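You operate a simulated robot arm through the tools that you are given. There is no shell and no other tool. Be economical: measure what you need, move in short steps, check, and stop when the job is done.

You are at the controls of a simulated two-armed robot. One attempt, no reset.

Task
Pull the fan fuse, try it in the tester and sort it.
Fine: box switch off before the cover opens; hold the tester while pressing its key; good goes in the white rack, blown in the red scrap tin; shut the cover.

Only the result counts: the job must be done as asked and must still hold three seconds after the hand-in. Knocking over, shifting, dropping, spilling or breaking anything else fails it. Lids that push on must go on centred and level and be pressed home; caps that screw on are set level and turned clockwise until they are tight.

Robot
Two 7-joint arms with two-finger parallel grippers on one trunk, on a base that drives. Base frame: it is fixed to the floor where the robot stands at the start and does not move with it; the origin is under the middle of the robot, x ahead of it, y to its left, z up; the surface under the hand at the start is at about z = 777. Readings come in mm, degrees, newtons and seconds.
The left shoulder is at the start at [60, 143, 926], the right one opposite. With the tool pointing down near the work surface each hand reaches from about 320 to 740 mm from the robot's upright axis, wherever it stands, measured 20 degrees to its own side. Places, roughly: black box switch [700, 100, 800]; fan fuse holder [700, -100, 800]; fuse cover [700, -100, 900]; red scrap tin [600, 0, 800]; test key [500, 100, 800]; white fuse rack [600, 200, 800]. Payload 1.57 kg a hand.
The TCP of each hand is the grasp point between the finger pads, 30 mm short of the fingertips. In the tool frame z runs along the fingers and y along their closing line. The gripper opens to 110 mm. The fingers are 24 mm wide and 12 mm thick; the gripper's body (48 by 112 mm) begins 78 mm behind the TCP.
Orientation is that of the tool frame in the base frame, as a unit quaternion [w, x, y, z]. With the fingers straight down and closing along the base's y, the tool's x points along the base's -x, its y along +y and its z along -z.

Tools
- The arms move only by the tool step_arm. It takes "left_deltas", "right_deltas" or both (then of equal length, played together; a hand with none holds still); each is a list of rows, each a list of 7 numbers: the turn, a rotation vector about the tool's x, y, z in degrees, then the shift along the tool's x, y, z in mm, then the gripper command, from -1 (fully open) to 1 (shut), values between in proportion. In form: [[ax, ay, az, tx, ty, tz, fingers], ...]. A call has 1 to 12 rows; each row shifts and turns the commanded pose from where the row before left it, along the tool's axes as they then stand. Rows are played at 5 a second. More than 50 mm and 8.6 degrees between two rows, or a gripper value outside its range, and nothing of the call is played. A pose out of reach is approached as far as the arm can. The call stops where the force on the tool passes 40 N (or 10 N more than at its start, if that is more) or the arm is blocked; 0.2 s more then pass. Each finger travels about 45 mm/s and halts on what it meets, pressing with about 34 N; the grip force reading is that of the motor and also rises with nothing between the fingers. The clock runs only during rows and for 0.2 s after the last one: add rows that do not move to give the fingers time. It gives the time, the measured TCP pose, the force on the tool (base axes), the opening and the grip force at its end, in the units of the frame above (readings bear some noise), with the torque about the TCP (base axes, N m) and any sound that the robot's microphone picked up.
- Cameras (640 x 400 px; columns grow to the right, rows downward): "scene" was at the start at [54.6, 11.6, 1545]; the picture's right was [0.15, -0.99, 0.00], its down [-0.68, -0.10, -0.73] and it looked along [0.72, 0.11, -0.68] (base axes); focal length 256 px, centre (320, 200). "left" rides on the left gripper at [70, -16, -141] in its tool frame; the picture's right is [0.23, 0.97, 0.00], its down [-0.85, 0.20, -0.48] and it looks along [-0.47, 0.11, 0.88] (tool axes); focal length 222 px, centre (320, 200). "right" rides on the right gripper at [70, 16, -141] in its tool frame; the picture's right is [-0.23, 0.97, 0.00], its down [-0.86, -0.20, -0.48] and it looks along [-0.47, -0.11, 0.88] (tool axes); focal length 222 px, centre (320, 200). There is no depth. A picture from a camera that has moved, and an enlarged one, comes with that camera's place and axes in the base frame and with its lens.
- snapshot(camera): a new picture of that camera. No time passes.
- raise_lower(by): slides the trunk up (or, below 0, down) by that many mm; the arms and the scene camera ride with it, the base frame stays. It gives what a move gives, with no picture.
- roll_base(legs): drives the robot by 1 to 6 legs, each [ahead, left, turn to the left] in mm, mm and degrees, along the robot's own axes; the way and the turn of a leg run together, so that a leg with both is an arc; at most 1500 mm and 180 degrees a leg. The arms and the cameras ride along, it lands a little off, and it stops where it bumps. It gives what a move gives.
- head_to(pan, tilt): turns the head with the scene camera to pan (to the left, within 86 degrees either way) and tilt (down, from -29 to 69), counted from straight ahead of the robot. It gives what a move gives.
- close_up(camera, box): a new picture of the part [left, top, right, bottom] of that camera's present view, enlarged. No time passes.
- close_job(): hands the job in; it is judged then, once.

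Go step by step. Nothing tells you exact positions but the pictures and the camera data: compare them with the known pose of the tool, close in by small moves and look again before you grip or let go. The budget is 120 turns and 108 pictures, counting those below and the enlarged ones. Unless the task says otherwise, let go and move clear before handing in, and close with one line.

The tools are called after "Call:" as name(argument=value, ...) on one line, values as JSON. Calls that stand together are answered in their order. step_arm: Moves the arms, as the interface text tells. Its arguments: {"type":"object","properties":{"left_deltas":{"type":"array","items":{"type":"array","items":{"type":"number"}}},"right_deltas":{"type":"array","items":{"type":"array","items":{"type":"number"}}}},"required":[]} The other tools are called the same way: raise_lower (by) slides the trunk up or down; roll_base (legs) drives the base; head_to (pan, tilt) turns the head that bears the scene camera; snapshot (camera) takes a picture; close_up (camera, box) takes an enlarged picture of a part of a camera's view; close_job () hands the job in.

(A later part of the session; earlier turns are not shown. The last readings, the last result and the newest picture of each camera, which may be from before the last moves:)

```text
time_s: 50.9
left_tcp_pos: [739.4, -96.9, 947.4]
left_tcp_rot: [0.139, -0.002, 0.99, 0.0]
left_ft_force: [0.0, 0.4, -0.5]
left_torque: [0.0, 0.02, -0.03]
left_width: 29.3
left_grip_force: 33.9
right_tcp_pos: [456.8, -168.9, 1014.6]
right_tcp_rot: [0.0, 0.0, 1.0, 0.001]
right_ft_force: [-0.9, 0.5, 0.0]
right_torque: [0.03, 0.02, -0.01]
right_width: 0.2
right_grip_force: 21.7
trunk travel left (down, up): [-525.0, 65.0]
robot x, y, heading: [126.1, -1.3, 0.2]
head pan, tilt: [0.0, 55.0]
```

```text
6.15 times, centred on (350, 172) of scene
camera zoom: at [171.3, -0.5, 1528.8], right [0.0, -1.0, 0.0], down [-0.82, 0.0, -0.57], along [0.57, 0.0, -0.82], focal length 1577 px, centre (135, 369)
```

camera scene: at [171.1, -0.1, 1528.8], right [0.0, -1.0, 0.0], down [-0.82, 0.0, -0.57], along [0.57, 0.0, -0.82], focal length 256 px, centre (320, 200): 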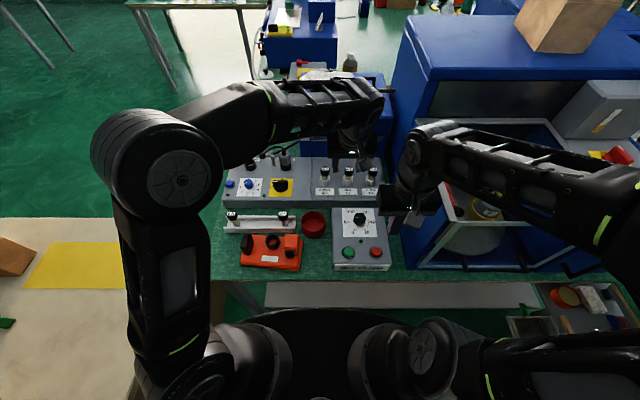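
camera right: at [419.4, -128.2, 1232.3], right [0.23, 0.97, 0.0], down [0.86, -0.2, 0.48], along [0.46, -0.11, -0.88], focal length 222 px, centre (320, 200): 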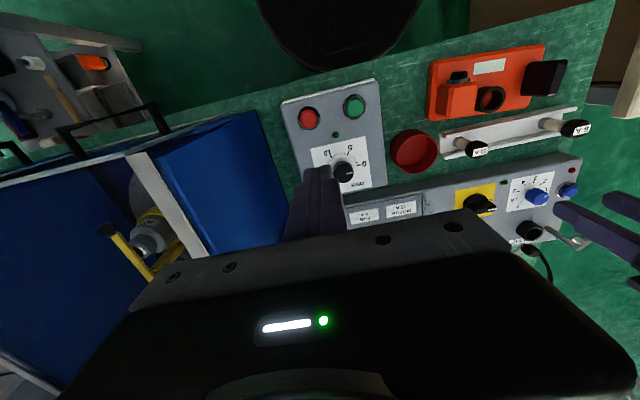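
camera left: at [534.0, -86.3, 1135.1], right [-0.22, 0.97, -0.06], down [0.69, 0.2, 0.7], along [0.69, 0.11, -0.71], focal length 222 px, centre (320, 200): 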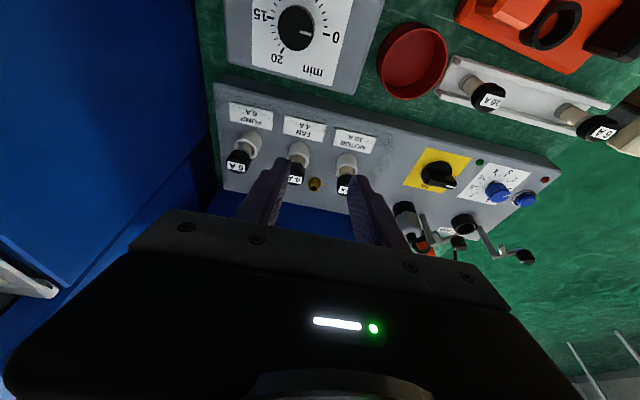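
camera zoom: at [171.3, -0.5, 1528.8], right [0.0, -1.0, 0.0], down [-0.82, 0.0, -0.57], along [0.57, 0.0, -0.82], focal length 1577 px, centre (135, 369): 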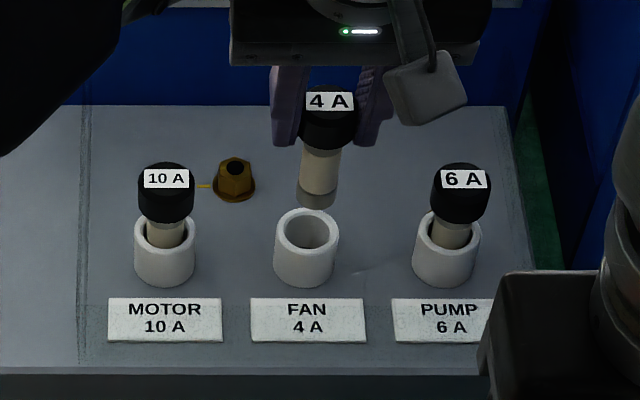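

Call:
step_arm(left_deltas=[[0, 0, 0, -7.6, 0, -26.4, 1], [0, 0, 0, -7.6, 0, -26.4, 1], [0, 0, 0, 30.9, 34.7, -8.9, 1], [0, 0, 0, 30.9, 34.7, -8.9, 1], [0, 0, 0, 30.9, 34.7, -8.9, 1], [0, 0, 0, 30.9, 34.7, -8.9, 1], [0, 0, 0, 30.9, 34.7, -8.9, 1], [0, 0, 0, 30.9, 34.7, -8.9, 1], [0, 0, 0, 30.9, 34.7, -8.9, 1], [0, 0, 0, 0, 0, 0, 1]])

Call:
snapshot(camera="left")

Call:
close_up(camera="scene", box=[220, 190, 340, 280])

```text
time_s: 53.1
left_tcp_pos: [516.2, 142.8, 1001.8]
left_tcp_rot: [0.139, -0.001, 0.99, 0.0]
left_ft_force: [0.2, -0.6, 0.4]
left_torque: [0.01, 0.03, -0.01]
left_width: 29.6
left_grip_force: 33.9
right_tcp_pos: [457.3, -170.0, 1013.9]
right_tcp_rot: [-0.001, 0.0, 1.0, 0.001]
right_ft_force: [-0.4, -0.4, 0.4]
right_torque: [0.06, 0.04, -0.02]
right_width: 0.0
right_grip_force: 21.6
trunk travel left (down, up): [-525.0, 65.0]
robot x, y, heading: [124.9, -1.6, 0.4]
head pan, tilt: [0.0, 55.0]
```

```text
38 pictures are left
camera left: at [411.1, 127.4, 1118.4], right [-0.22, 0.97, -0.06], down [0.69, 0.2, 0.7], along [0.69, 0.11, -0.72], focal length 222 px, centre (320, 200)
```

left: 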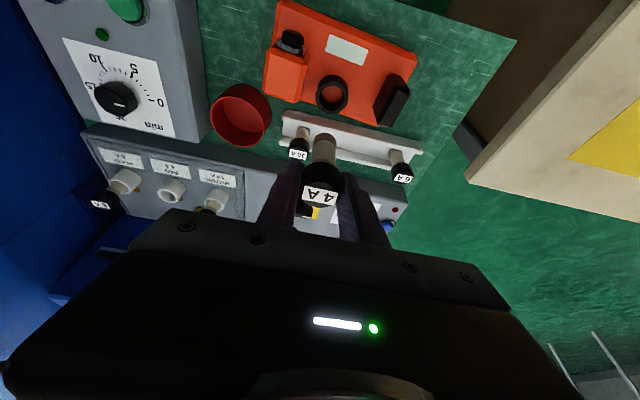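

```text
4.44 times, centred on (280, 235) of scene
camera zoom: at [171.8, -0.9, 1528.8], right [0.0, -1.0, 0.0], down [-0.82, 0.0, -0.57], along [0.57, 0.0, -0.82], focal length 1139 px, centre (498, 44)
```

zoom: 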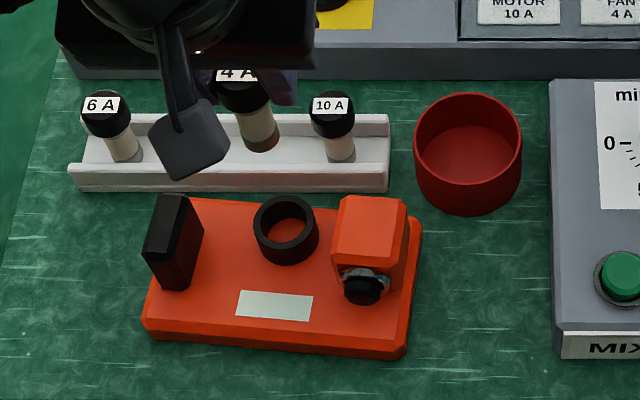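

Call:
close_up(camera="left", box=[250, 40, 410, 150])

```text
3.64 times, centred on (330, 95) of left
camera zoom: at [411.1, 127.4, 1118.4], right [-0.22, 0.97, -0.06], down [0.69, 0.2, 0.7], along [0.69, 0.11, -0.72], focal length 808 px, centre (284, 582)
```

zoom: 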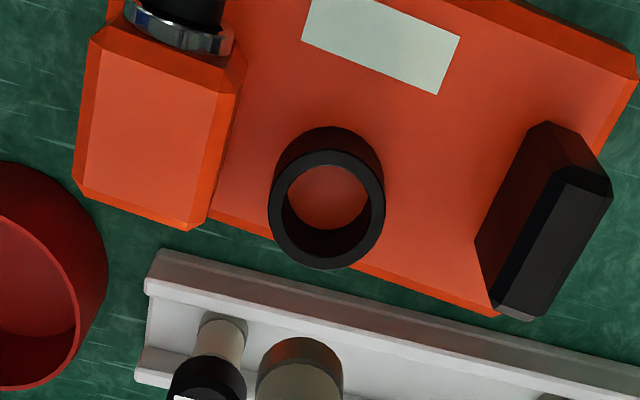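

Call:
step_arm(left_deltas=[[0, 0, 0, 8.4, 1, 34, 1], [0, 0, 0, 8.4, 1, 34, 1], [0, 0, 0, 8.4, 1, 34, 1], [0, 0, 0, 0, 0, 0, 1]])

Call:
close_up(camera="left", box=[240, 60, 400, 220])

Call:
close_up(camera="scene", box=[220, 190, 340, 280])

```text
time_s: 54.1
left_tcp_pos: [517.4, 149.1, 897.6]
left_tcp_rot: [0.14, -0.002, 0.99, -0.001]
left_ft_force: [0.2, 0.5, -0.2]
left_torque: [0.02, 0.03, 0.0]
left_width: 29.6
left_grip_force: 34.4
right_tcp_pos: [456.8, -170.0, 1015.5]
right_tcp_rot: [-0.001, 0.001, 1.0, 0.001]
right_ft_force: [-0.3, -0.4, 0.8]
right_torque: [0.02, -0.01, -0.02]
right_width: 0.2
right_grip_force: 21.5
trunk travel left (down, up): [-525.0, 65.0]
robot x, y, heading: [125.5, -2.5, 0.3]
head pan, tilt: [0.0, 55.0]
```

```text
2.50 times, centred on (320, 140) of left
camera zoom: at [411.6, 134.1, 1013.5], right [-0.22, 0.97, -0.06], down [0.69, 0.2, 0.7], along [0.69, 0.11, -0.71], focal length 555 px, centre (320, 350)
```

zoom: 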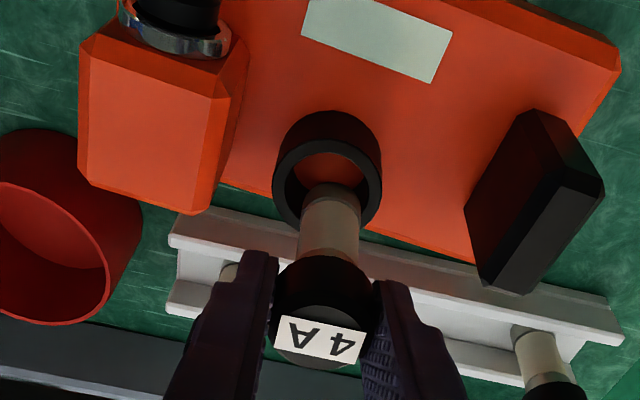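

```text
4.44 times, centred on (280, 235) of scene
camera zoom: at [170.7, -0.3, 1528.8], right [0.0, -1.0, 0.0], down [-0.82, 0.0, -0.57], along [0.57, 0.0, -0.82], focal length 1139 px, centre (498, 44)
```

zoom: 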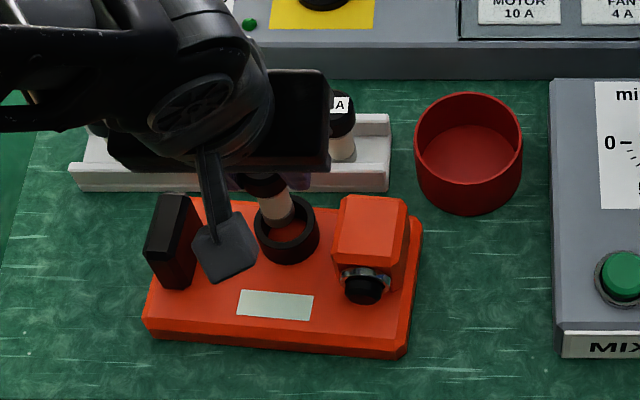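

Call:
step_arm(left_deltas=[[0, 0, 0, -2.5, -1.5, 0.7, 1], [0, 0, 0, 2.8, 0, 9.6, 1], [0, 0, 0, 2.8, 0, 9.6, 1], [0, 0, 0, 0, 0, 0, 1]])

Call:
close_up(camera="left", box=[240, 60, 400, 220])

Call:
close_up(camera="scene", box=[240, 210, 320, 270])

```text
time_s: 54.7
left_tcp_pos: [523.6, 148.0, 891.4]
left_tcp_rot: [0.146, -0.001, 0.989, -0.001]
left_ft_force: [-6.3, 1.3, 21.5]
left_torque: [0.2, 0.42, 0.05]
left_width: 29.7
left_grip_force: 33.4
right_tcp_pos: [455.2, -169.0, 1016.0]
right_tcp_rot: [-0.001, 0.002, 1.0, 0.0]
right_ft_force: [-0.3, -0.8, 0.0]
right_torque: [0.0, 0.04, 0.01]
right_width: 0.0
right_grip_force: 21.2
trunk travel left (down, up): [-525.0, 65.0]
robot x, y, heading: [128.9, -0.6, 0.2]
head pan, tilt: [0.0, 55.0]
stopped in row 3 (left hand): the force on the tool passed its limit at 48 N (the readings are from after the stop); the commanded pose is now the measured one
```

```text
2.50 times, centred on (320, 140) of left
camera zoom: at [416.2, 132.2, 1006.9], right [-0.22, 0.97, -0.07], down [0.68, 0.2, 0.7], along [0.7, 0.11, -0.71], focal length 555 px, centre (320, 350)
```

zoom: 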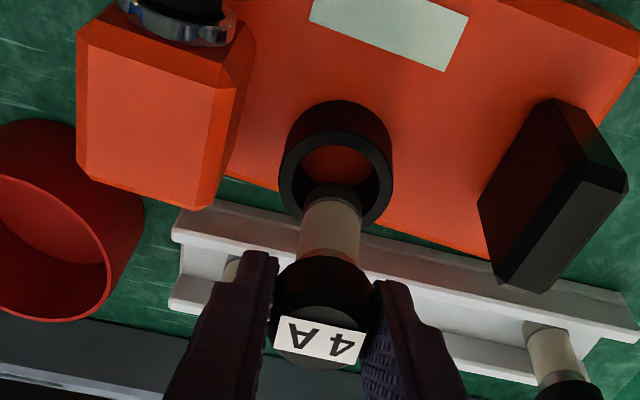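

```text
6.67 times, centred on (280, 240) of scene
camera zoom: at [169.8, -0.6, 1529.3], right [0.0, -1.0, 0.0], down [-0.82, 0.0, -0.57], along [0.57, 0.0, -0.82], focal length 1709 px, centre (587, -67)
```

zoom: 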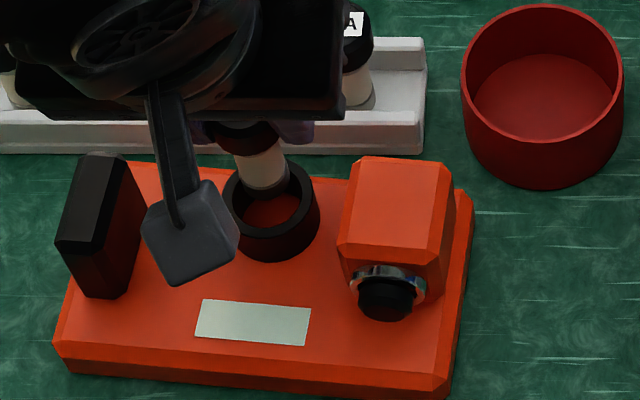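

Call:
step_arm(left_deltas=[[0, 0, 0, -2.2, 0, -7.7, 1], [0, 0, 0, 12.5, -2, -3.6, 1], [0, 0, 0, 0, 0, 0, 1]])

Call:
close_up(camera="left", box=[240, 60, 400, 220])

Call:
close_up(camera="scene", box=[240, 210, 320, 270])

```text
time_s: 55.5
left_tcp_pos: [509.9, 147.2, 897.0]
left_tcp_rot: [0.143, -0.002, 0.99, 0.001]
left_ft_force: [-1.2, -0.6, -0.9]
left_torque: [-0.01, -0.01, 0.0]
left_width: 29.4
left_grip_force: 33.9
right_tcp_pos: [456.2, -169.0, 1013.9]
right_tcp_rot: [-0.002, 0.001, 1.0, -0.001]
right_ft_force: [-0.5, 0.6, -0.4]
right_torque: [-0.03, -0.02, -0.02]
right_width: 0.2
right_grip_force: 21.0
trunk travel left (down, up): [-525.0, 65.0]
robot x, y, heading: [126.0, -3.4, 0.1]
head pan, tilt: [0.0, 55.0]
```

```text
2.50 times, centred on (320, 140) of left
camera zoom: at [403.5, 130.6, 1013.7], right [-0.22, 0.97, -0.07], down [0.68, 0.2, 0.7], along [0.7, 0.11, -0.71], focal length 555 px, centre (320, 350)
```

zoom: 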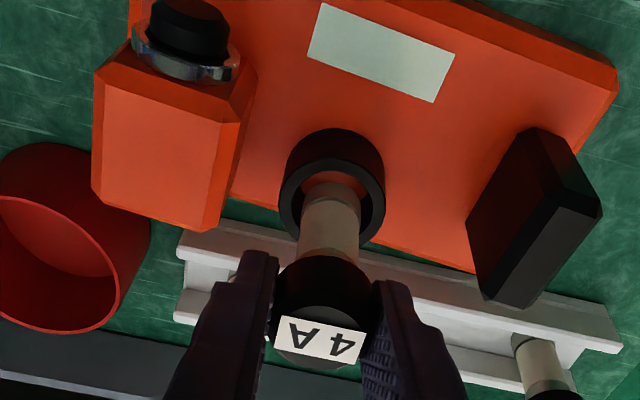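

```text
6.67 times, centred on (280, 240) of scene
camera zoom: at [171.3, -0.3, 1528.8], right [0.0, -1.0, 0.0], down [-0.82, 0.0, -0.57], along [0.57, 0.0, -0.82], focal length 1709 px, centre (587, -67)
```

zoom: 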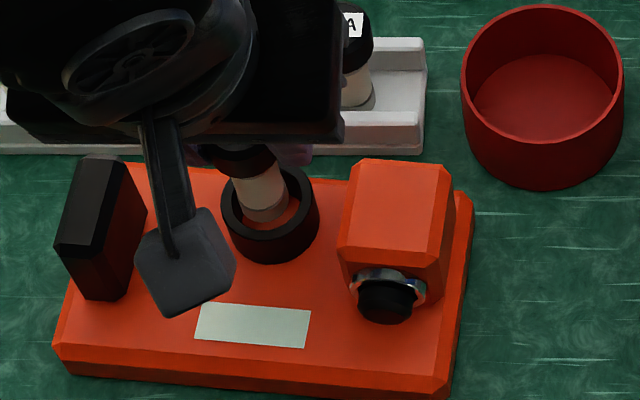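

Call:
step_arm(left_deltas=[[0, 0, 0, 0, -1.5, 0, 1], [0, 0, 0, 1.4, 0, 4.8, 1], [0, 0, 0, 1.4, 0, 4.8, 1], [0, 0, 0, 1.4, 0, 4.8, 1], [0, 0, 0, 1.4, 0, 4.8, 1], [0, 0, 0, 0, 0, 0, 1]])

Call:
close_up(camera="left", box=[240, 60, 400, 220])

```text
time_s: 56.9
left_tcp_pos: [509.8, 145.3, 877.9]
left_tcp_rot: [0.144, -0.001, 0.99, 0.0]
left_ft_force: [1.5, 0.9, 0.2]
left_torque: [0.04, -0.07, 0.01]
left_width: 29.5
left_grip_force: 34.2
right_tcp_pos: [456.4, -169.3, 1013.8]
right_tcp_rot: [-0.001, 0.002, 1.0, 0.0]
right_ft_force: [0.0, 0.3, -1.0]
right_torque: [0.0, 0.0, -0.03]
right_width: 0.0
right_grip_force: 21.7
trunk travel left (down, up): [-525.0, 65.0]
robot x, y, heading: [127.7, 2.3, 0.2]
head pan, tilt: [0.0, 55.0]
```

```text
2.50 times, centred on (320, 140) of left
camera zoom: at [403.3, 128.8, 993.2], right [-0.22, 0.97, -0.07], down [0.68, 0.2, 0.7], along [0.7, 0.11, -0.71], focal length 555 px, centre (320, 350)
```

zoom: 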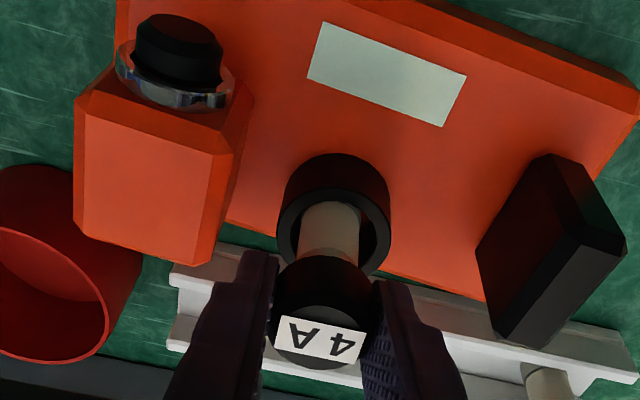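

Call:
step_arm(left_deltas=[[0, 0, 0, 0.8, 0, 2.9, 1], [0, 0, 0, 0.8, 0, 2.9, 1], [0, 0, 0, 0.8, 0, 2.9, 1], [0, 0, 0, 0.8, 0, 2.9, 1], [0, 0, 0, 0.8, 0, 2.9, 1], [0, 0, 0, 0.8, 0, 2.9, 1], [0, 0, 0, 0.8, 0, 2.9, 1], [0, 0, 0, 0, 0, 0, 1]])

Call:
close_up(camera="left", box=[240, 60, 400, 220])

```text
time_s: 58.2
left_tcp_pos: [512.0, 143.7, 865.7]
left_tcp_rot: [0.15, -0.001, 0.989, 0.0]
left_ft_force: [-5.6, 2.5, 26.6]
left_torque: [0.12, 0.44, 0.04]
left_width: 29.3
left_grip_force: 34.1
right_tcp_pos: [454.7, -169.3, 1014.5]
right_tcp_rot: [0.0, 0.0, 1.0, 0.0]
right_ft_force: [-1.0, -0.4, 0.1]
right_torque: [0.0, 0.01, -0.02]
right_width: 0.0
right_grip_force: 21.5
trunk travel left (down, up): [-525.0, 65.0]
robot x, y, heading: [126.8, -0.2, 0.2]
head pan, tilt: [0.0, 55.0]
stopped in row 6 (left hand): the force on the tool passed its limit at 46 N (the readings are from after the stop); the commanded pose is now the measured one
```

```text
2.50 times, centred on (320, 140) of left
camera zoom: at [404.3, 127.9, 980.1], right [-0.22, 0.97, -0.07], down [0.68, 0.2, 0.71], along [0.7, 0.11, -0.7], focal length 555 px, centre (320, 350)
```

zoom: 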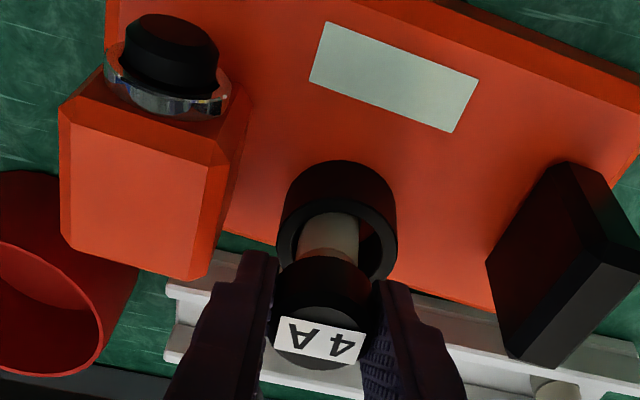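

Call:
step_arm(left_deltas=[[0, 0, 0, 0, 0, 0, 0.6], [0, 0, 0, 0, 0, 0, 0.33], [0, 0, 0, 0, 0, 0, 0.33], [0, 0, 0, -2.8, 0, -9.6, 0.33], [0, 0, 0, -5.5, 0, -19.2, 0.33], [0, 0, 0, -11, 0, -38.4, 0.33], [0, 0, 0, -11, 0, -38.4, 0.33], [0, 0, 0, 0, 0, 0, 0.33]])

Call:
close_up(camera="left", box=[240, 20, 440, 160])

Call:
close_up(camera="scene", box=[240, 210, 320, 270])

```text
time_s: 60.0
left_tcp_pos: [511.9, 142.4, 974.6]
left_tcp_rot: [0.146, -0.001, 0.989, -0.001]
left_ft_force: [0.4, -0.4, 0.1]
left_torque: [0.01, 0.01, 0.02]
left_width: 37.0
left_grip_force: 0.1
right_tcp_pos: [456.9, -169.6, 1013.5]
right_tcp_rot: [-0.001, 0.0, 1.0, 0.001]
right_ft_force: [-0.1, 0.0, 0.4]
right_torque: [0.0, -0.01, 0.05]
right_width: 0.0
right_grip_force: 21.3
trunk travel left (down, up): [-525.0, 65.0]
robot x, y, heading: [122.3, -1.5, 0.2]
head pan, tilt: [0.0, 55.0]
```

```text
2.86 times, centred on (340, 90) of left
camera zoom: at [405.5, 126.3, 1088.7], right [-0.22, 0.97, -0.07], down [0.68, 0.2, 0.71], along [0.7, 0.11, -0.71], focal length 635 px, centre (263, 514)
```

zoom: 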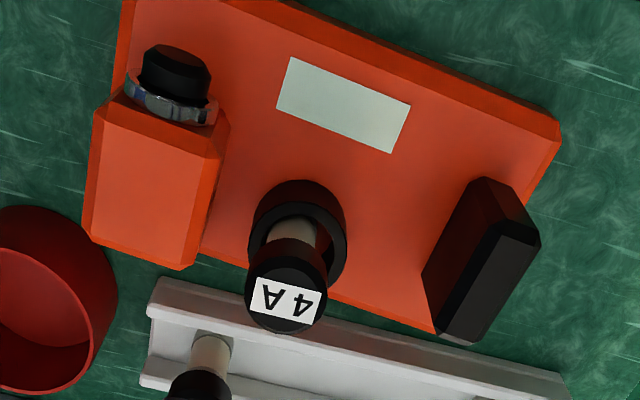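

```text
6.67 times, centred on (280, 240) of scene
camera zoom: at [171.2, -0.4, 1528.8], right [0.0, -1.0, 0.0], down [-0.82, 0.0, -0.57], along [0.57, 0.0, -0.82], focal length 1709 px, centre (587, -67)
```

zoom: 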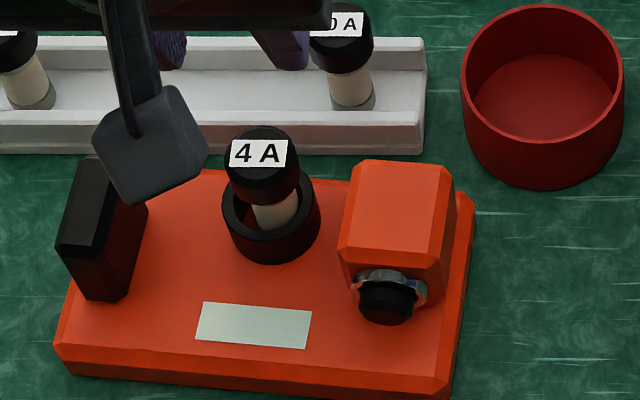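

Call:
step_arm(left_deltas=[[0, 0, 0, 8, 36.5, -2.3, 0.1], [0, 0, 0, 8, 36.5, -2.3, 0.1], [0, 0, 0, 10, 0, 36, 0.1], [0, 0, 0, 10, 0, 36, 0.1], [0, 0, 0, 0, 0, 0, 0.1]])

Call:
close_up(camera="left", box=[220, 60, 420, 220])

```text
time_s: 61.2
left_tcp_pos: [502.8, 219.2, 903.5]
left_tcp_rot: [0.146, -0.003, 0.989, 0.0]
left_ft_force: [-0.4, 0.9, 0.1]
left_torque: [0.01, -0.04, 0.0]
left_width: 49.4
left_grip_force: 0.1
left hand out of reach, approached as far as the arm can: row 4
right_tcp_pos: [456.3, -167.9, 1014.2]
right_tcp_rot: [-0.001, 0.001, 1.0, 0.0]
right_ft_force: [-0.4, -0.2, -0.2]
right_torque: [0.04, -0.01, 0.0]
right_width: 0.2
right_grip_force: 21.3
trunk travel left (down, up): [-525.0, 65.0]
robot x, y, heading: [129.5, 3.4, 0.2]
head pan, tilt: [0.0, 55.0]
```

```text
2.50 times, centred on (320, 140) of left
camera zoom: at [395.1, 202.8, 1018.0], right [-0.22, 0.97, -0.07], down [0.68, 0.2, 0.7], along [0.7, 0.11, -0.71], focal length 555 px, centre (320, 350)
```

zoom: 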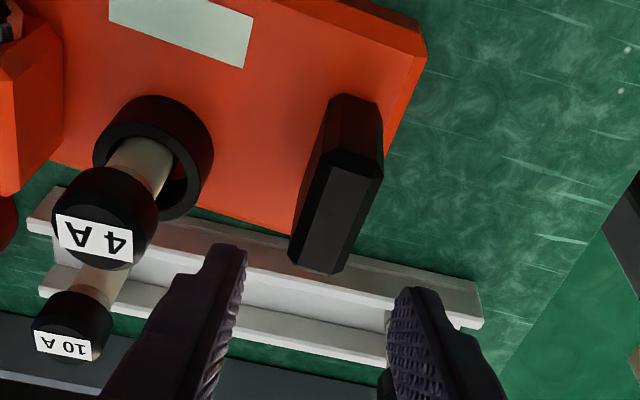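

Call:
step_arm(left_deltas=[[0, 8.4, 0, 0, 0, 0, 0.1], [0, 8.4, 0, 0, 0, 0, 0.1], [0, 0, 0, 7, -2, 0, 0.1], [0, 0, 0, 0, 0, 20, 0.1], [0, 0, 0, 0, 0, 20, 0.1], [0, 0, 0, 0, 0, 14, 0.1], [0, 0, 0, 0, 0, 0, 0.1]])

Call:
close_up(camera="left", box=[220, 60, 420, 220])

```text
time_s: 62.8
left_tcp_pos: [497.3, 214.6, 847.4]
left_tcp_rot: [0.001, -0.001, 1.0, -0.001]
left_ft_force: [0.1, 0.1, -0.3]
left_torque: [0.01, 0.04, -0.02]
left_width: 49.5
left_grip_force: 0.1
right_tcp_pos: [455.8, -169.8, 1014.5]
right_tcp_rot: [0.0, 0.001, 1.0, 0.0]
right_ft_force: [-0.3, 0.4, 0.0]
right_torque: [0.01, -0.02, 0.01]
right_width: 0.0
right_grip_force: 21.0
trunk travel left (down, up): [-525.0, 65.0]
robot x, y, heading: [124.4, 1.0, 0.1]
head pan, tilt: [0.0, 55.0]
```

```text
2.50 times, centred on (320, 140) of left
camera zoom: at [426.6, 198.8, 988.2], right [-0.23, 0.97, 0.0], down [0.85, 0.2, 0.48], along [0.47, 0.11, -0.88], focal length 555 px, centre (320, 350)
```

zoom: 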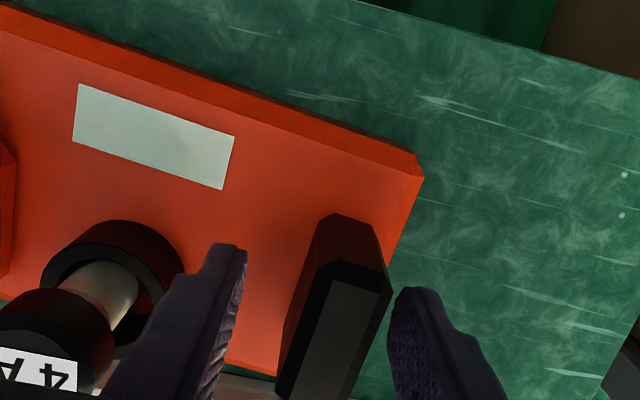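

Call:
step_arm(left_deltas=[[0, 0, 0, 3, 4, 0, 0.1], [0, 0, 0, 0, 0, 0, 0.5], [0, 0, 0, 0, 0, 0, 0.8], [0, 0, 0, 0, 0, 0, 1], [0, 0, 0, 0, 0, 0, 1]])

```text
time_s: 64.0
left_tcp_pos: [493.8, 219.2, 847.7]
left_tcp_rot: [0.001, -0.002, 1.0, 0.0]
left_ft_force: [0.6, 1.3, 0.9]
left_torque: [0.34, 0.1, 0.07]
left_width: 22.0
left_grip_force: 34.2
right_tcp_pos: [457.3, -168.6, 1014.6]
right_tcp_rot: [-0.001, 0.001, 1.0, 0.0]
right_ft_force: [1.7, 0.3, 0.1]
right_torque: [0.01, -0.02, 0.02]
right_width: 0.0
right_grip_force: 21.5
trunk travel left (down, up): [-525.0, 65.0]
robot x, y, heading: [126.6, 2.1, 0.4]
head pan, tilt: [0.0, 55.0]
```

Call:
step_arm(right_deltas=[[0, 0, 0, 5.3, 42.3, 10.7, 1], [0, 0, 0, 5.3, 42.3, 10.7, 1], [0, 0, 0, 5.3, 42.3, 10.7, 1], [0, 0, 0, 5.3, 42.3, 10.7, 1], [0, 0, 0, 5.3, 42.3, 10.7, 1], [0, 0, 0, 5.3, 42.3, 10.7, 1], [0, 0, 0, 0, 0, 0, 1]], left_deltas=[[0, 0, 0, 0, 0, 0, 1], [0, 0, 0, 0, 0, 0, 1], [0, 0, 0, 0, 0, 0, 1], [0, 0, 0, 0, 0, 0, 1], [0, 0, 0, 0, 0, 0, 1], [0, 0, 0, 0, 0, 0, 1], [0, 0, 0, 0, 0, 0, 1]])

Call:
snapshot(camera="right")

Call:
close_up(camera="scene", box=[220, 190, 340, 280])

```text
time_s: 65.6
left_tcp_pos: [494.0, 220.0, 845.7]
left_tcp_rot: [0.001, -0.001, 1.0, -0.001]
left_ft_force: [0.7, -1.2, 2.0]
left_torque: [0.19, 0.25, 0.05]
left_width: 21.5
left_grip_force: 34.3
right_tcp_pos: [425.1, 85.2, 948.6]
right_tcp_rot: [0.0, 0.0, 1.0, 0.0]
right_ft_force: [1.1, -0.6, -0.5]
right_torque: [0.0, 0.03, -0.01]
right_width: 0.1
right_grip_force: 21.3
trunk travel left (down, up): [-525.0, 65.0]
robot x, y, heading: [128.7, 0.1, 0.2]
head pan, tilt: [0.0, 55.0]
```

```text
23 pictures are left
camera right: at [356.9, 101.0, 1090.2], right [0.23, 0.97, 0.0], down [0.86, -0.2, 0.48], along [0.46, -0.11, -0.88], focal length 222 px, centre (320, 200)
```

right: 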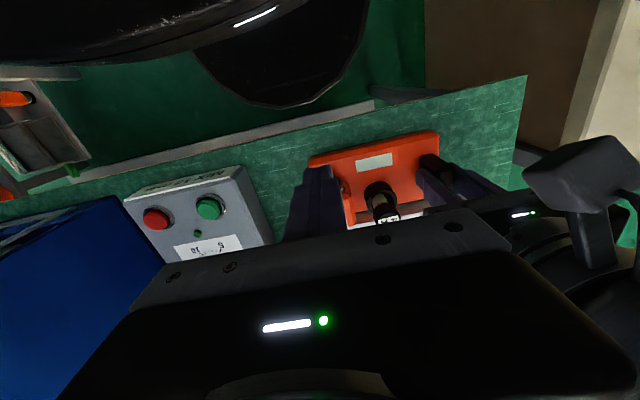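

```text
4.44 times, centred on (280, 235) of scene
camera zoom: at [171.0, -0.3, 1528.8], right [0.0, -1.0, 0.0], down [-0.82, 0.0, -0.57], along [0.57, 0.0, -0.82], focal length 1139 px, centre (498, 44)
```

zoom: 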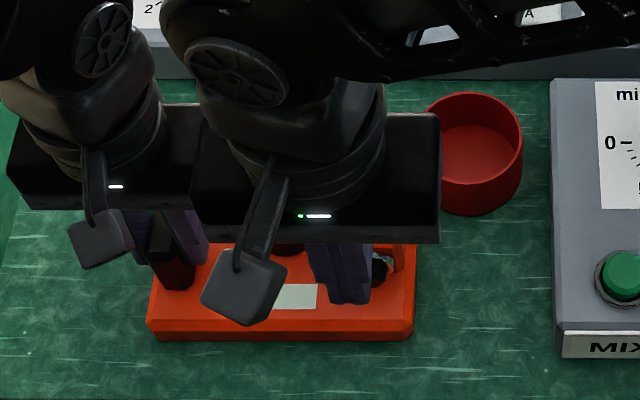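

Call:
step_arm(right_deltas=[[0, 0, 0, 0, 1, 38, 1], [0, 0, 0, 0, 1, 38, 1], [0, 0, 0, 0, 1, 36, 1], [0, 0, 0, 0, 0, 0, 1]], left_deltas=[[0, 0, 0, 0, 0, 0, 1], [0, 0, 0, 0, 0, 0, 1], [0, 0, 0, 0, 0, 0, 1], [0, 0, 0, 0, 0, 0, 1]])

Call:
snapshot(camera="right")

Call:
close_up(camera="scene", box=[220, 190, 340, 280])

```text
time_s: 66.6
left_tcp_pos: [493.9, 219.4, 846.9]
left_tcp_rot: [0.001, -0.001, 1.0, -0.001]
left_ft_force: [0.1, 0.1, 0.2]
left_torque: [0.22, 0.14, 0.01]
left_width: 21.7
left_grip_force: 33.7
right_tcp_pos: [423.3, 88.2, 837.9]
right_tcp_rot: [0.0, 0.002, 1.0, -0.001]
right_ft_force: [0.2, 0.7, 0.3]
right_torque: [0.0, 0.0, -0.02]
right_width: 0.4
right_grip_force: 21.4
trunk travel left (down, up): [-525.0, 65.0]
robot x, y, heading: [128.0, -0.5, 0.2]
head pan, tilt: [0.0, 55.0]
```

```text
21 pictures are left
camera right: at [355.6, 105.0, 979.4], right [0.23, 0.97, 0.0], down [0.86, -0.2, 0.48], along [0.46, -0.11, -0.88], focal length 222 px, centre (320, 200)
```

right: 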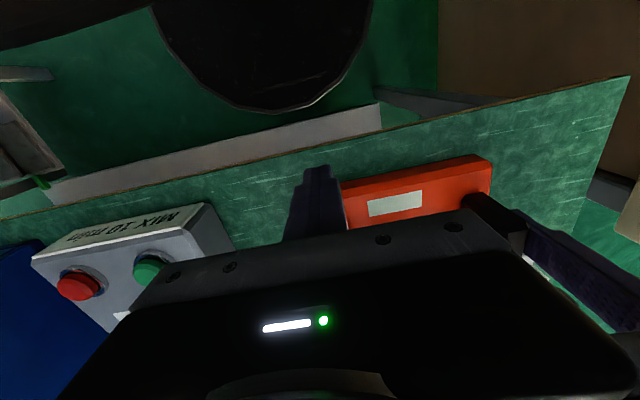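

```text
4.44 times, centred on (280, 235) of scene
camera zoom: at [171.0, -0.4, 1528.8], right [0.0, -1.0, 0.0], down [-0.82, 0.0, -0.57], along [0.57, 0.0, -0.82], focal length 1139 px, centre (498, 44)
```

zoom: 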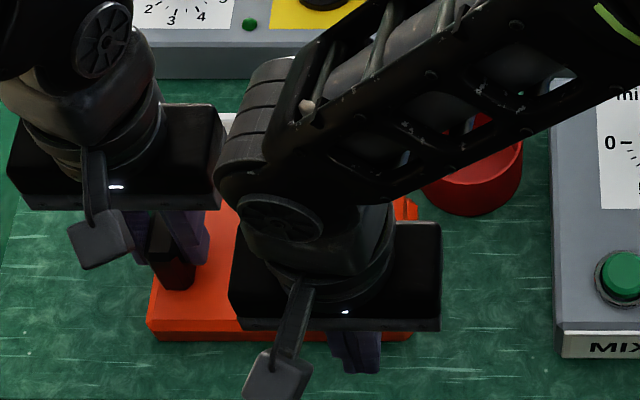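

Call:
step_arm(right_deltas=[[0, 0, 0, -12, 0, 0, 1], [0, 0, 0, -10, 0, 0, 1], [0, 0, 0, -5, 0, 0, 1], [0, 0, 0, -4, 0, 0, 1], [0, 0, 0, -4, 0, 0, 1], [0, 0, 0, 0, 0, 0, 1]], left_deltas=[[0, 0, 0, 0, 0, 0, 1], [0, 0, 0, 0, 0, 0, 1], [0, 0, 0, 0, 0, 0, 1], [0, 0, 0, 0, 0, 0, 1], [0, 0, 0, 0, 0, 0, 1], [0, 0, 0, 0, 0, 0, 1]])

```text
time_s: 68.0
left_tcp_pos: [493.2, 218.8, 846.2]
left_tcp_rot: [0.001, -0.001, 1.0, -0.001]
left_ft_force: [0.8, 0.0, -0.5]
left_torque: [0.17, 0.15, 0.24]
left_width: 21.8
left_grip_force: 34.1
right_tcp_pos: [459.8, 86.9, 837.7]
right_tcp_rot: [-0.001, 0.001, 1.0, 0.0]
right_ft_force: [-1.9, -0.4, -0.2]
right_torque: [-0.02, 0.02, -0.03]
right_width: 0.1
right_grip_force: 21.2
trunk travel left (down, up): [-525.0, 65.0]
robot x, y, heading: [128.3, 1.1, 0.1]
head pan, tilt: [0.0, 55.0]
```

Call:
step_arm(right_deltas=[[0, 0, 0, -2, 0, 0, 1], [0, 0, 0, -2, 0, 0, 1], [0, 0, 0, -2, 0, 0, 1], [0, 0, 0, 0, 0, 0, 1]], left_deltas=[[0, 0, 0, 0, 0, 0, 1], [0, 0, 0, 0, 0, 0, 1], [0, 0, 0, 0, 0, 0, 1], [0, 0, 0, 0, 0, 0, 1]])

```text
time_s: 69.0
left_tcp_pos: [494.1, 220.8, 847.1]
left_tcp_rot: [0.002, -0.002, 1.0, -0.001]
left_ft_force: [8.2, 1.7, -1.7]
left_torque: [0.23, 0.03, 0.97]
left_width: 21.8
left_grip_force: 34.0
right_tcp_pos: [464.9, 87.9, 837.6]
right_tcp_rot: [-0.001, 0.0, 1.0, 0.0]
right_ft_force: [-10.2, -0.6, 2.6]
right_torque: [0.06, 0.02, -0.01]
right_width: 0.2
right_grip_force: 21.5
trunk travel left (down, up): [-525.0, 65.0]
robot x, y, heading: [124.9, -1.7, 0.3]
head pan, tilt: [0.0, 55.0]
heard: click
```

A click was heard while pressing. I look for the tester's indication while holding the key.

Call:
snapshot(camera="left")

Call:
step_arm(right_deltas=[[0, 0, 0, -0.5, 0, 0, 1], [0, 0, 0, 0, 0, 0, 1], [0, 0, 0, 0, 0, 0, 1], [0, 0, 0, 0, 0, 0, 1], [0, 0, 0, 0, 0, 0, 1]], left_deltas=[[0, 0, 0, 0, 0, 0, 1], [0, 0, 0, 0, 0, 0, 1], [0, 0, 0, 0, 0, 0, 1], [0, 0, 0, 0, 0, 0, 1], [0, 0, 0, 0, 0, 0, 1]])

Call:
snapshot(camera="left")

```text
19 pictures are left
camera left: at [424.3, 204.0, 988.0], right [-0.23, 0.97, 0.0], down [0.85, 0.2, 0.48], along [0.47, 0.11, -0.88], focal length 222 px, centre (320, 200)
```

left: 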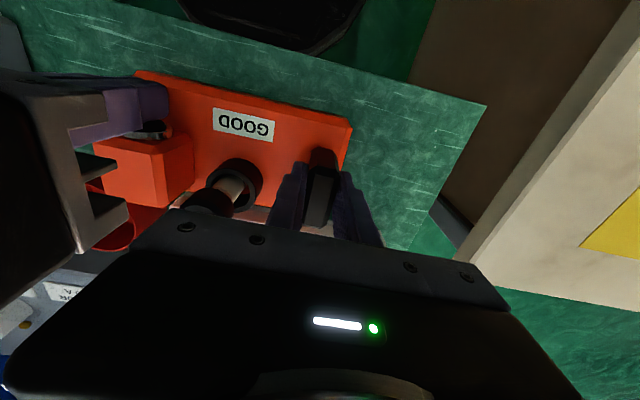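

```text
time_s: 70.2
left_tcp_pos: [493.2, 220.6, 846.6]
left_tcp_rot: [0.001, -0.002, 1.0, -0.001]
left_ft_force: [8.5, 4.5, -0.2]
left_torque: [0.17, 0.18, 0.94]
left_width: 22.1
left_grip_force: 33.9
right_tcp_pos: [464.1, 88.2, 837.0]
right_tcp_rot: [-0.001, 0.001, 1.0, -0.002]
right_ft_force: [-13.6, -1.6, 4.5]
right_torque: [-0.13, 0.12, -0.03]
right_width: 0.1
right_grip_force: 21.2
trunk travel left (down, up): [-525.0, 65.0]
robot x, y, heading: [123.9, 2.5, -0.1]
head pan, tilt: [0.0, 55.0]
```

```text
18 pictures are left
camera left: at [423.7, 204.2, 988.0], right [-0.23, 0.97, 0.0], down [0.85, 0.2, 0.48], along [0.47, 0.11, -0.88], focal length 222 px, centre (320, 200)
```

left: 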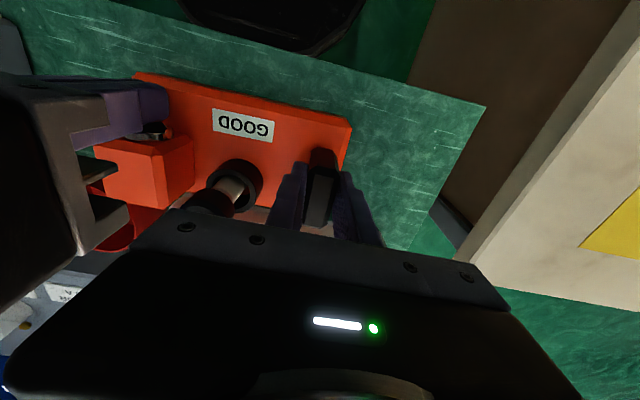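

GOOD: the fuse goes into the white rack. I withdraw the right hand first, then release the tester.

Call:
step_arm(right_deltas=[[0, 0, 0, 12, 0, 0, 1], [0, 0, 0, 22, 0, 0, 1], [0, 0, 0, 0, 0, -45, 1], [0, 0, 0, 0, 0, -45, 1], [0, 0, 0, 0, -5, -45, 1], [0, 0, 0, -4, -44, -8, 1], [0, 0, 0, -4, -44, -8, 1], [0, 0, 0, -4, -44, -8, 1], [0, 0, 0, -4, -44, -8, 1], [0, 0, 0, -4, -44, -8, 1], [0, 0, 0, -4, -32, -8, 1]], left_deltas=[[0, 0, 0, 0, 0, 0, 1], [0, 0, 0, 0, 0, 0, 1], [0, 0, 0, 0, 0, 0, 1], [0, 0, 0, 0, 0, 0, 0.6], [0, 0, 0, 0, 0, 0, 0.2], [0, 0, 0, 0, 0, 0, 0.1], [0, 0, 0, 0, 0, 0, 0.1], [0, 0, 0, 0, 0, -30, 0.1], [0, 0, 0, 0, 0, -40, 0.1], [0, 0, 0, 0, 0, -40, 0.1], [0, 0, 0, 0, 0, 0, 0.1]])

Call:
snapshot(camera="left")

Call:
close_up(camera="scene", box=[220, 190, 340, 280])

```text
time_s: 72.6
left_tcp_pos: [494.2, 221.1, 956.6]
left_tcp_rot: [0.0, -0.001, 1.0, 0.0]
left_ft_force: [0.4, -0.7, 0.5]
left_torque: [-0.03, -0.01, -0.02]
left_width: 49.3
left_grip_force: 0.1
right_tcp_pos: [455.9, -170.9, 1022.2]
right_tcp_rot: [-0.001, 0.0, 1.0, -0.001]
right_ft_force: [1.0, -0.2, 0.1]
right_torque: [0.06, 0.0, 0.04]
right_width: 0.0
right_grip_force: 20.5
trunk travel left (down, up): [-525.0, 65.0]
robot x, y, heading: [126.8, 1.0, 0.1]
head pan, tilt: [0.0, 55.0]
```

```text
17 pictures are left
camera left: at [423.6, 206.3, 1097.7], right [-0.23, 0.97, 0.0], down [0.85, 0.2, 0.48], along [0.47, 0.11, -0.88], focal length 222 px, centre (320, 200)
```

left: 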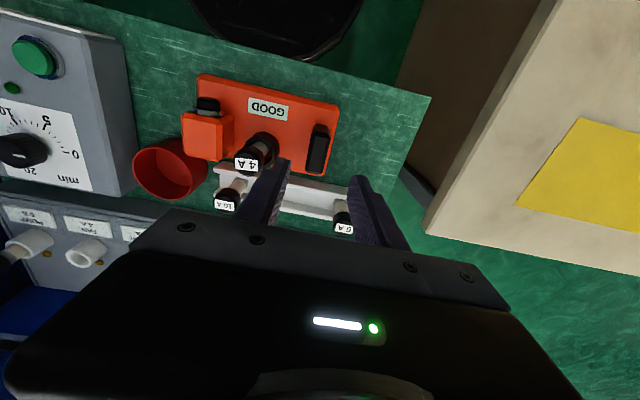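

```text
4.44 times, centred on (280, 235) of scene
camera zoom: at [171.1, -0.5, 1528.8], right [0.0, -1.0, 0.0], down [-0.82, 0.0, -0.57], along [0.57, 0.0, -0.82], focal length 1139 px, centre (498, 44)
```

zoom: 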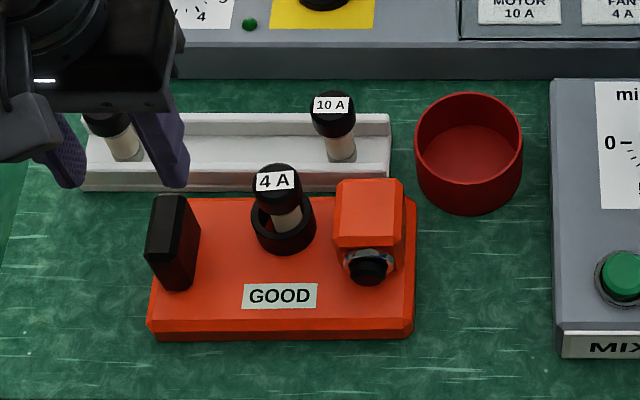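

Call:
step_arm(left_deltas=[[0, 0, 0, -12, -37, 0, 0.27], [0, 0, 0, -12, -37, 16, 0.27], [0, 0, 0, 0, 0, 20, 0.27], [0, 0, 0, 0, 0, 0, 0.27]])

Call:
close_up(camera="left", box=[240, 80, 400, 220])

```text
time_s: 73.6
left_tcp_pos: [515.4, 146.0, 919.6]
left_tcp_rot: [0.0, -0.001, 1.0, -0.002]
left_ft_force: [-0.5, 0.0, 0.7]
left_torque: [-0.03, -0.03, 0.03]
left_width: 40.3
left_grip_force: 0.1
right_tcp_pos: [455.7, -171.7, 1021.6]
right_tcp_rot: [0.0, 0.001, 1.0, 0.001]
right_ft_force: [0.0, 0.4, 0.4]
right_torque: [0.03, 0.05, 0.02]
right_width: 0.0
right_grip_force: 21.1
trunk travel left (down, up): [-525.0, 65.0]
robot x, y, heading: [125.0, 1.0, 0.2]
head pan, tilt: [0.0, 55.0]
```

```text
2.86 times, centred on (320, 150) of left
camera zoom: at [445.4, 130.6, 1061.6], right [-0.23, 0.97, 0.0], down [0.85, 0.2, 0.48], along [0.47, 0.11, -0.88], focal length 635 px, centre (320, 343)
```

zoom: 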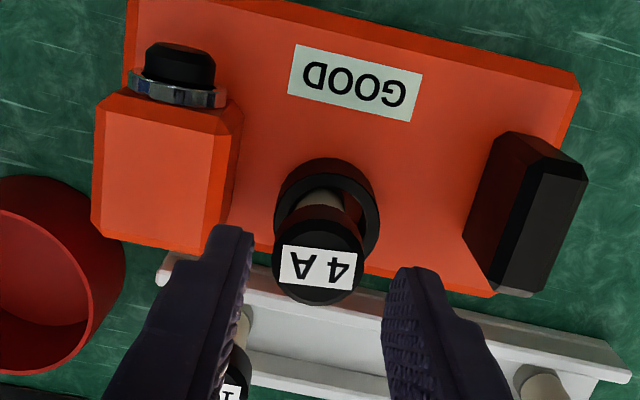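

Call:
step_arm(left_deltas=[[0, 0, 0, -3.6, 1, 18, 0.27], [0, 0, 0, 0, 0, 18, 0.27], [0, 0, 0, 0, 0, 16, 0.27], [0, 0, 0, 0, 0, 0, 0.6], [0, 0, 0, 0, 0, 0, 1], [0, 0, 0, 0, 0, 0, 1]])

Call:
close_up(camera="left", box=[240, 80, 400, 220])

```text
time_s: 75.0
left_tcp_pos: [521.6, 150.0, 867.0]
left_tcp_rot: [0.001, -0.001, 1.0, -0.001]
left_ft_force: [0.2, 0.0, -0.2]
left_torque: [-0.03, 0.01, 0.03]
left_width: 29.3
left_grip_force: 33.7
right_tcp_pos: [456.6, -170.6, 1022.4]
right_tcp_rot: [-0.002, 0.001, 1.0, 0.0]
right_ft_force: [0.7, 0.3, -0.1]
right_torque: [0.02, -0.03, 0.02]
right_width: 0.2
right_grip_force: 21.2
trunk travel left (down, up): [-525.0, 65.0]
robot x, y, heading: [123.8, 3.8, 0.1]
head pan, tilt: [0.0, 55.0]
```

```text
2.86 times, centred on (320, 150) of left
camera zoom: at [451.9, 133.6, 1007.8], right [-0.23, 0.97, 0.0], down [0.85, 0.2, 0.48], along [0.47, 0.11, -0.88], focal length 635 px, centre (320, 343)
```

zoom: 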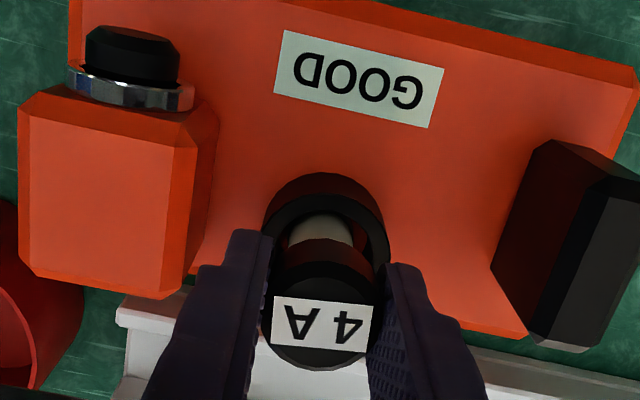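

Call:
step_arm(left_deltas=[[0, 0, 0, 0, 0, -10, 1], [0, 0, 0, 0, 0, -25, 1], [0, 0, 0, 0, 0, -35, 1], [0, 0, 0, 0, 0, -30, 1], [0, 0, 0, 0, 0, 0, 1]])

Call:
close_up(camera="scene", box=[220, 190, 340, 280])

Call:
snapshot(camera="left")

```text
time_s: 76.2
left_tcp_pos: [523.4, 147.6, 967.1]
left_tcp_rot: [0.0, -0.001, 1.0, 0.0]
left_ft_force: [0.6, 0.5, -0.1]
left_torque: [-0.01, -0.02, 0.0]
left_width: 29.1
left_grip_force: 34.1
right_tcp_pos: [456.2, -170.0, 1021.7]
right_tcp_rot: [-0.001, 0.0, 1.0, 0.0]
right_ft_force: [0.7, 1.2, -0.5]
right_torque: [-0.03, 0.0, 0.04]
right_width: 0.1
right_grip_force: 21.4
trunk travel left (down, up): [-525.0, 65.0]
robot x, y, heading: [126.0, 4.1, -0.2]
head pan, tilt: [0.0, 55.0]
```

```text
4.44 times, centred on (280, 235) of scene
camera zoom: at [171.1, -0.4, 1528.8], right [0.0, -1.0, 0.0], down [-0.82, 0.0, -0.57], along [0.57, 0.0, -0.82], focal length 1139 px, centre (498, 44)
```

zoom: 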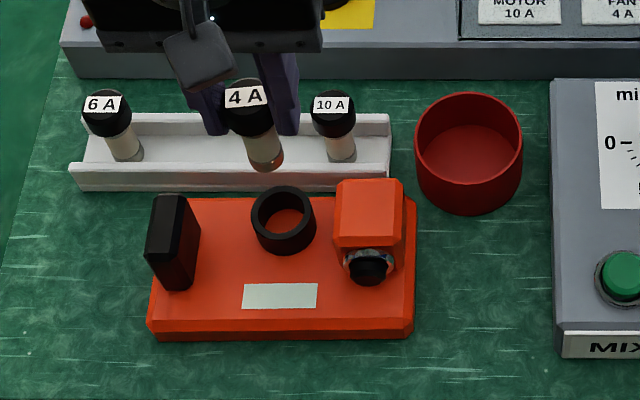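

```text
12 pictures are left
camera left: at [452.9, 131.8, 1108.8], right [-0.23, 0.97, 0.0], down [0.85, 0.2, 0.48], along [0.47, 0.11, -0.88], focal length 222 px, centre (320, 200)
```

left: 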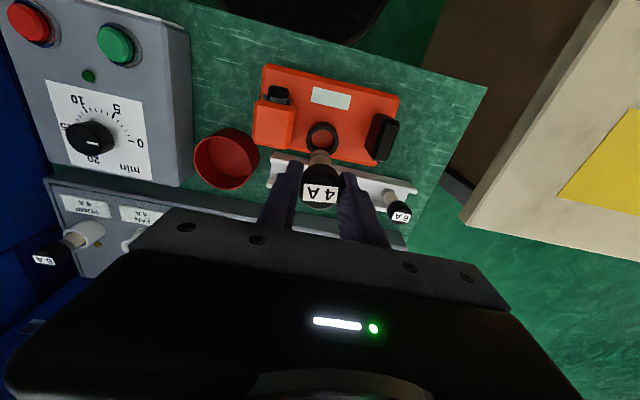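

Call:
step_arm(left_deltas=[[0, 0, 0, -31.8, 25.2, 0, 1], [0, 0, 0, -31.8, 25.2, 0, 1], [0, 0, 0, 0, 0, 33, 1], [0, 0, 0, 0, 0, 33, 1], [0, 0, 0, 0, 0, 28, 1], [0, 0, 0, 0, 0, 0, 1]])

Call:
close_up(camera="left", box=[200, 80, 440, 240])

Call:
close_up(camera="scene", box=[215, 185, 315, 250])

```text
time_s: 77.6
left_tcp_pos: [586.3, 200.8, 873.9]
left_tcp_rot: [0.001, -0.001, 1.0, -0.001]
left_ft_force: [-0.4, 0.5, -0.8]
left_torque: [0.01, 0.03, -0.04]
left_width: 29.3
left_grip_force: 33.6
right_tcp_pos: [456.0, -171.4, 1022.2]
right_tcp_rot: [-0.001, 0.001, 1.0, 0.0]
right_ft_force: [-0.7, 0.0, 0.0]
right_torque: [0.02, -0.02, 0.02]
right_width: 0.0
right_grip_force: 21.2
trunk travel left (down, up): [-525.0, 65.0]
robot x, y, heading: [124.4, 6.2, 0.2]
head pan, tilt: [0.0, 55.0]
```

```text
2.50 times, centred on (320, 160) of left
camera zoom: at [516.8, 185.4, 1015.2], right [-0.23, 0.97, 0.0], down [0.85, 0.2, 0.48], along [0.47, 0.11, -0.88], focal length 555 px, centre (320, 300)
```

zoom: 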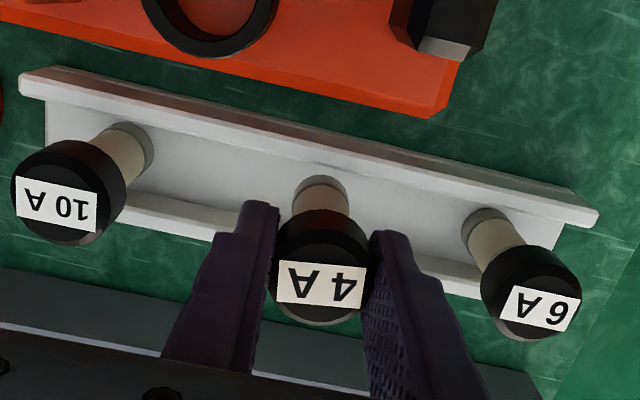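

```text
6.15 times, centred on (265, 218) of scene
camera zoom: at [170.8, -0.3, 1528.8], right [0.0, -1.0, 0.0], down [-0.82, 0.0, -0.57], along [0.57, 0.0, -0.82], focal length 1577 px, centre (658, 92)
```

zoom: 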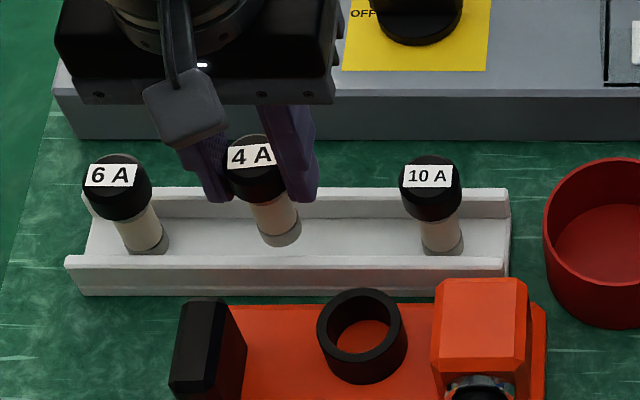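

Call:
step_arm(left_deltas=[[0, 0, 0, -10, -2, 0, 1], [0, 0, 0, 0, 0, 8, 1], [0, 0, 0, 0, 0, 6, 1], [0, 0, 0, 0, 0, 3, 1], [0, 0, 0, 0, 0, 3, 1], [0, 0, 0, 0, 0, 3, 1], [0, 0, 0, 0, 0, 2, 1], [0, 0, 0, 0, 0, 0, 1]])

Call:
close_up(camera="scene", box=[215, 185, 315, 250])

```text
time_s: 79.4
left_tcp_pos: [595.4, 193.9, 849.8]
left_tcp_rot: [0.0, -0.001, 1.0, -0.001]
left_ft_force: [1.1, -0.5, -0.6]
left_torque: [-0.02, -0.02, -0.02]
left_width: 29.4
left_grip_force: 33.6
right_tcp_pos: [455.5, -171.6, 1021.8]
right_tcp_rot: [-0.001, 0.001, 1.0, -0.001]
right_ft_force: [0.1, -0.6, 0.8]
right_torque: [-0.02, 0.01, -0.04]
right_width: 0.1
right_grip_force: 21.2
trunk travel left (down, up): [-525.0, 65.0]
robot x, y, heading: [126.6, 0.9, 0.3]
head pan, tilt: [0.0, 55.0]
```

```text
6.15 times, centred on (265, 218) of scene
camera zoom: at [171.0, -0.3, 1528.8], right [0.0, -1.0, 0.0], down [-0.82, 0.0, -0.57], along [0.57, 0.0, -0.82], focal length 1577 px, centre (658, 92)
```

zoom: 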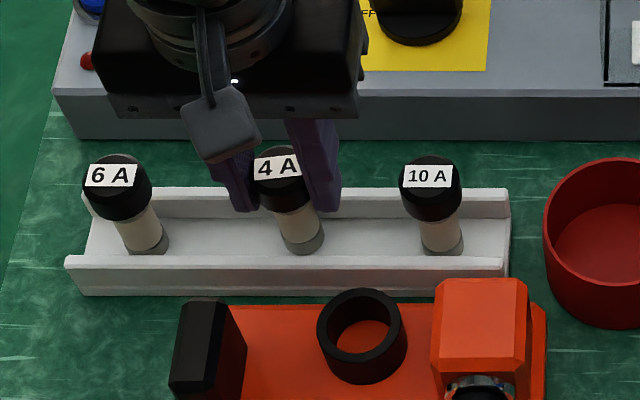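

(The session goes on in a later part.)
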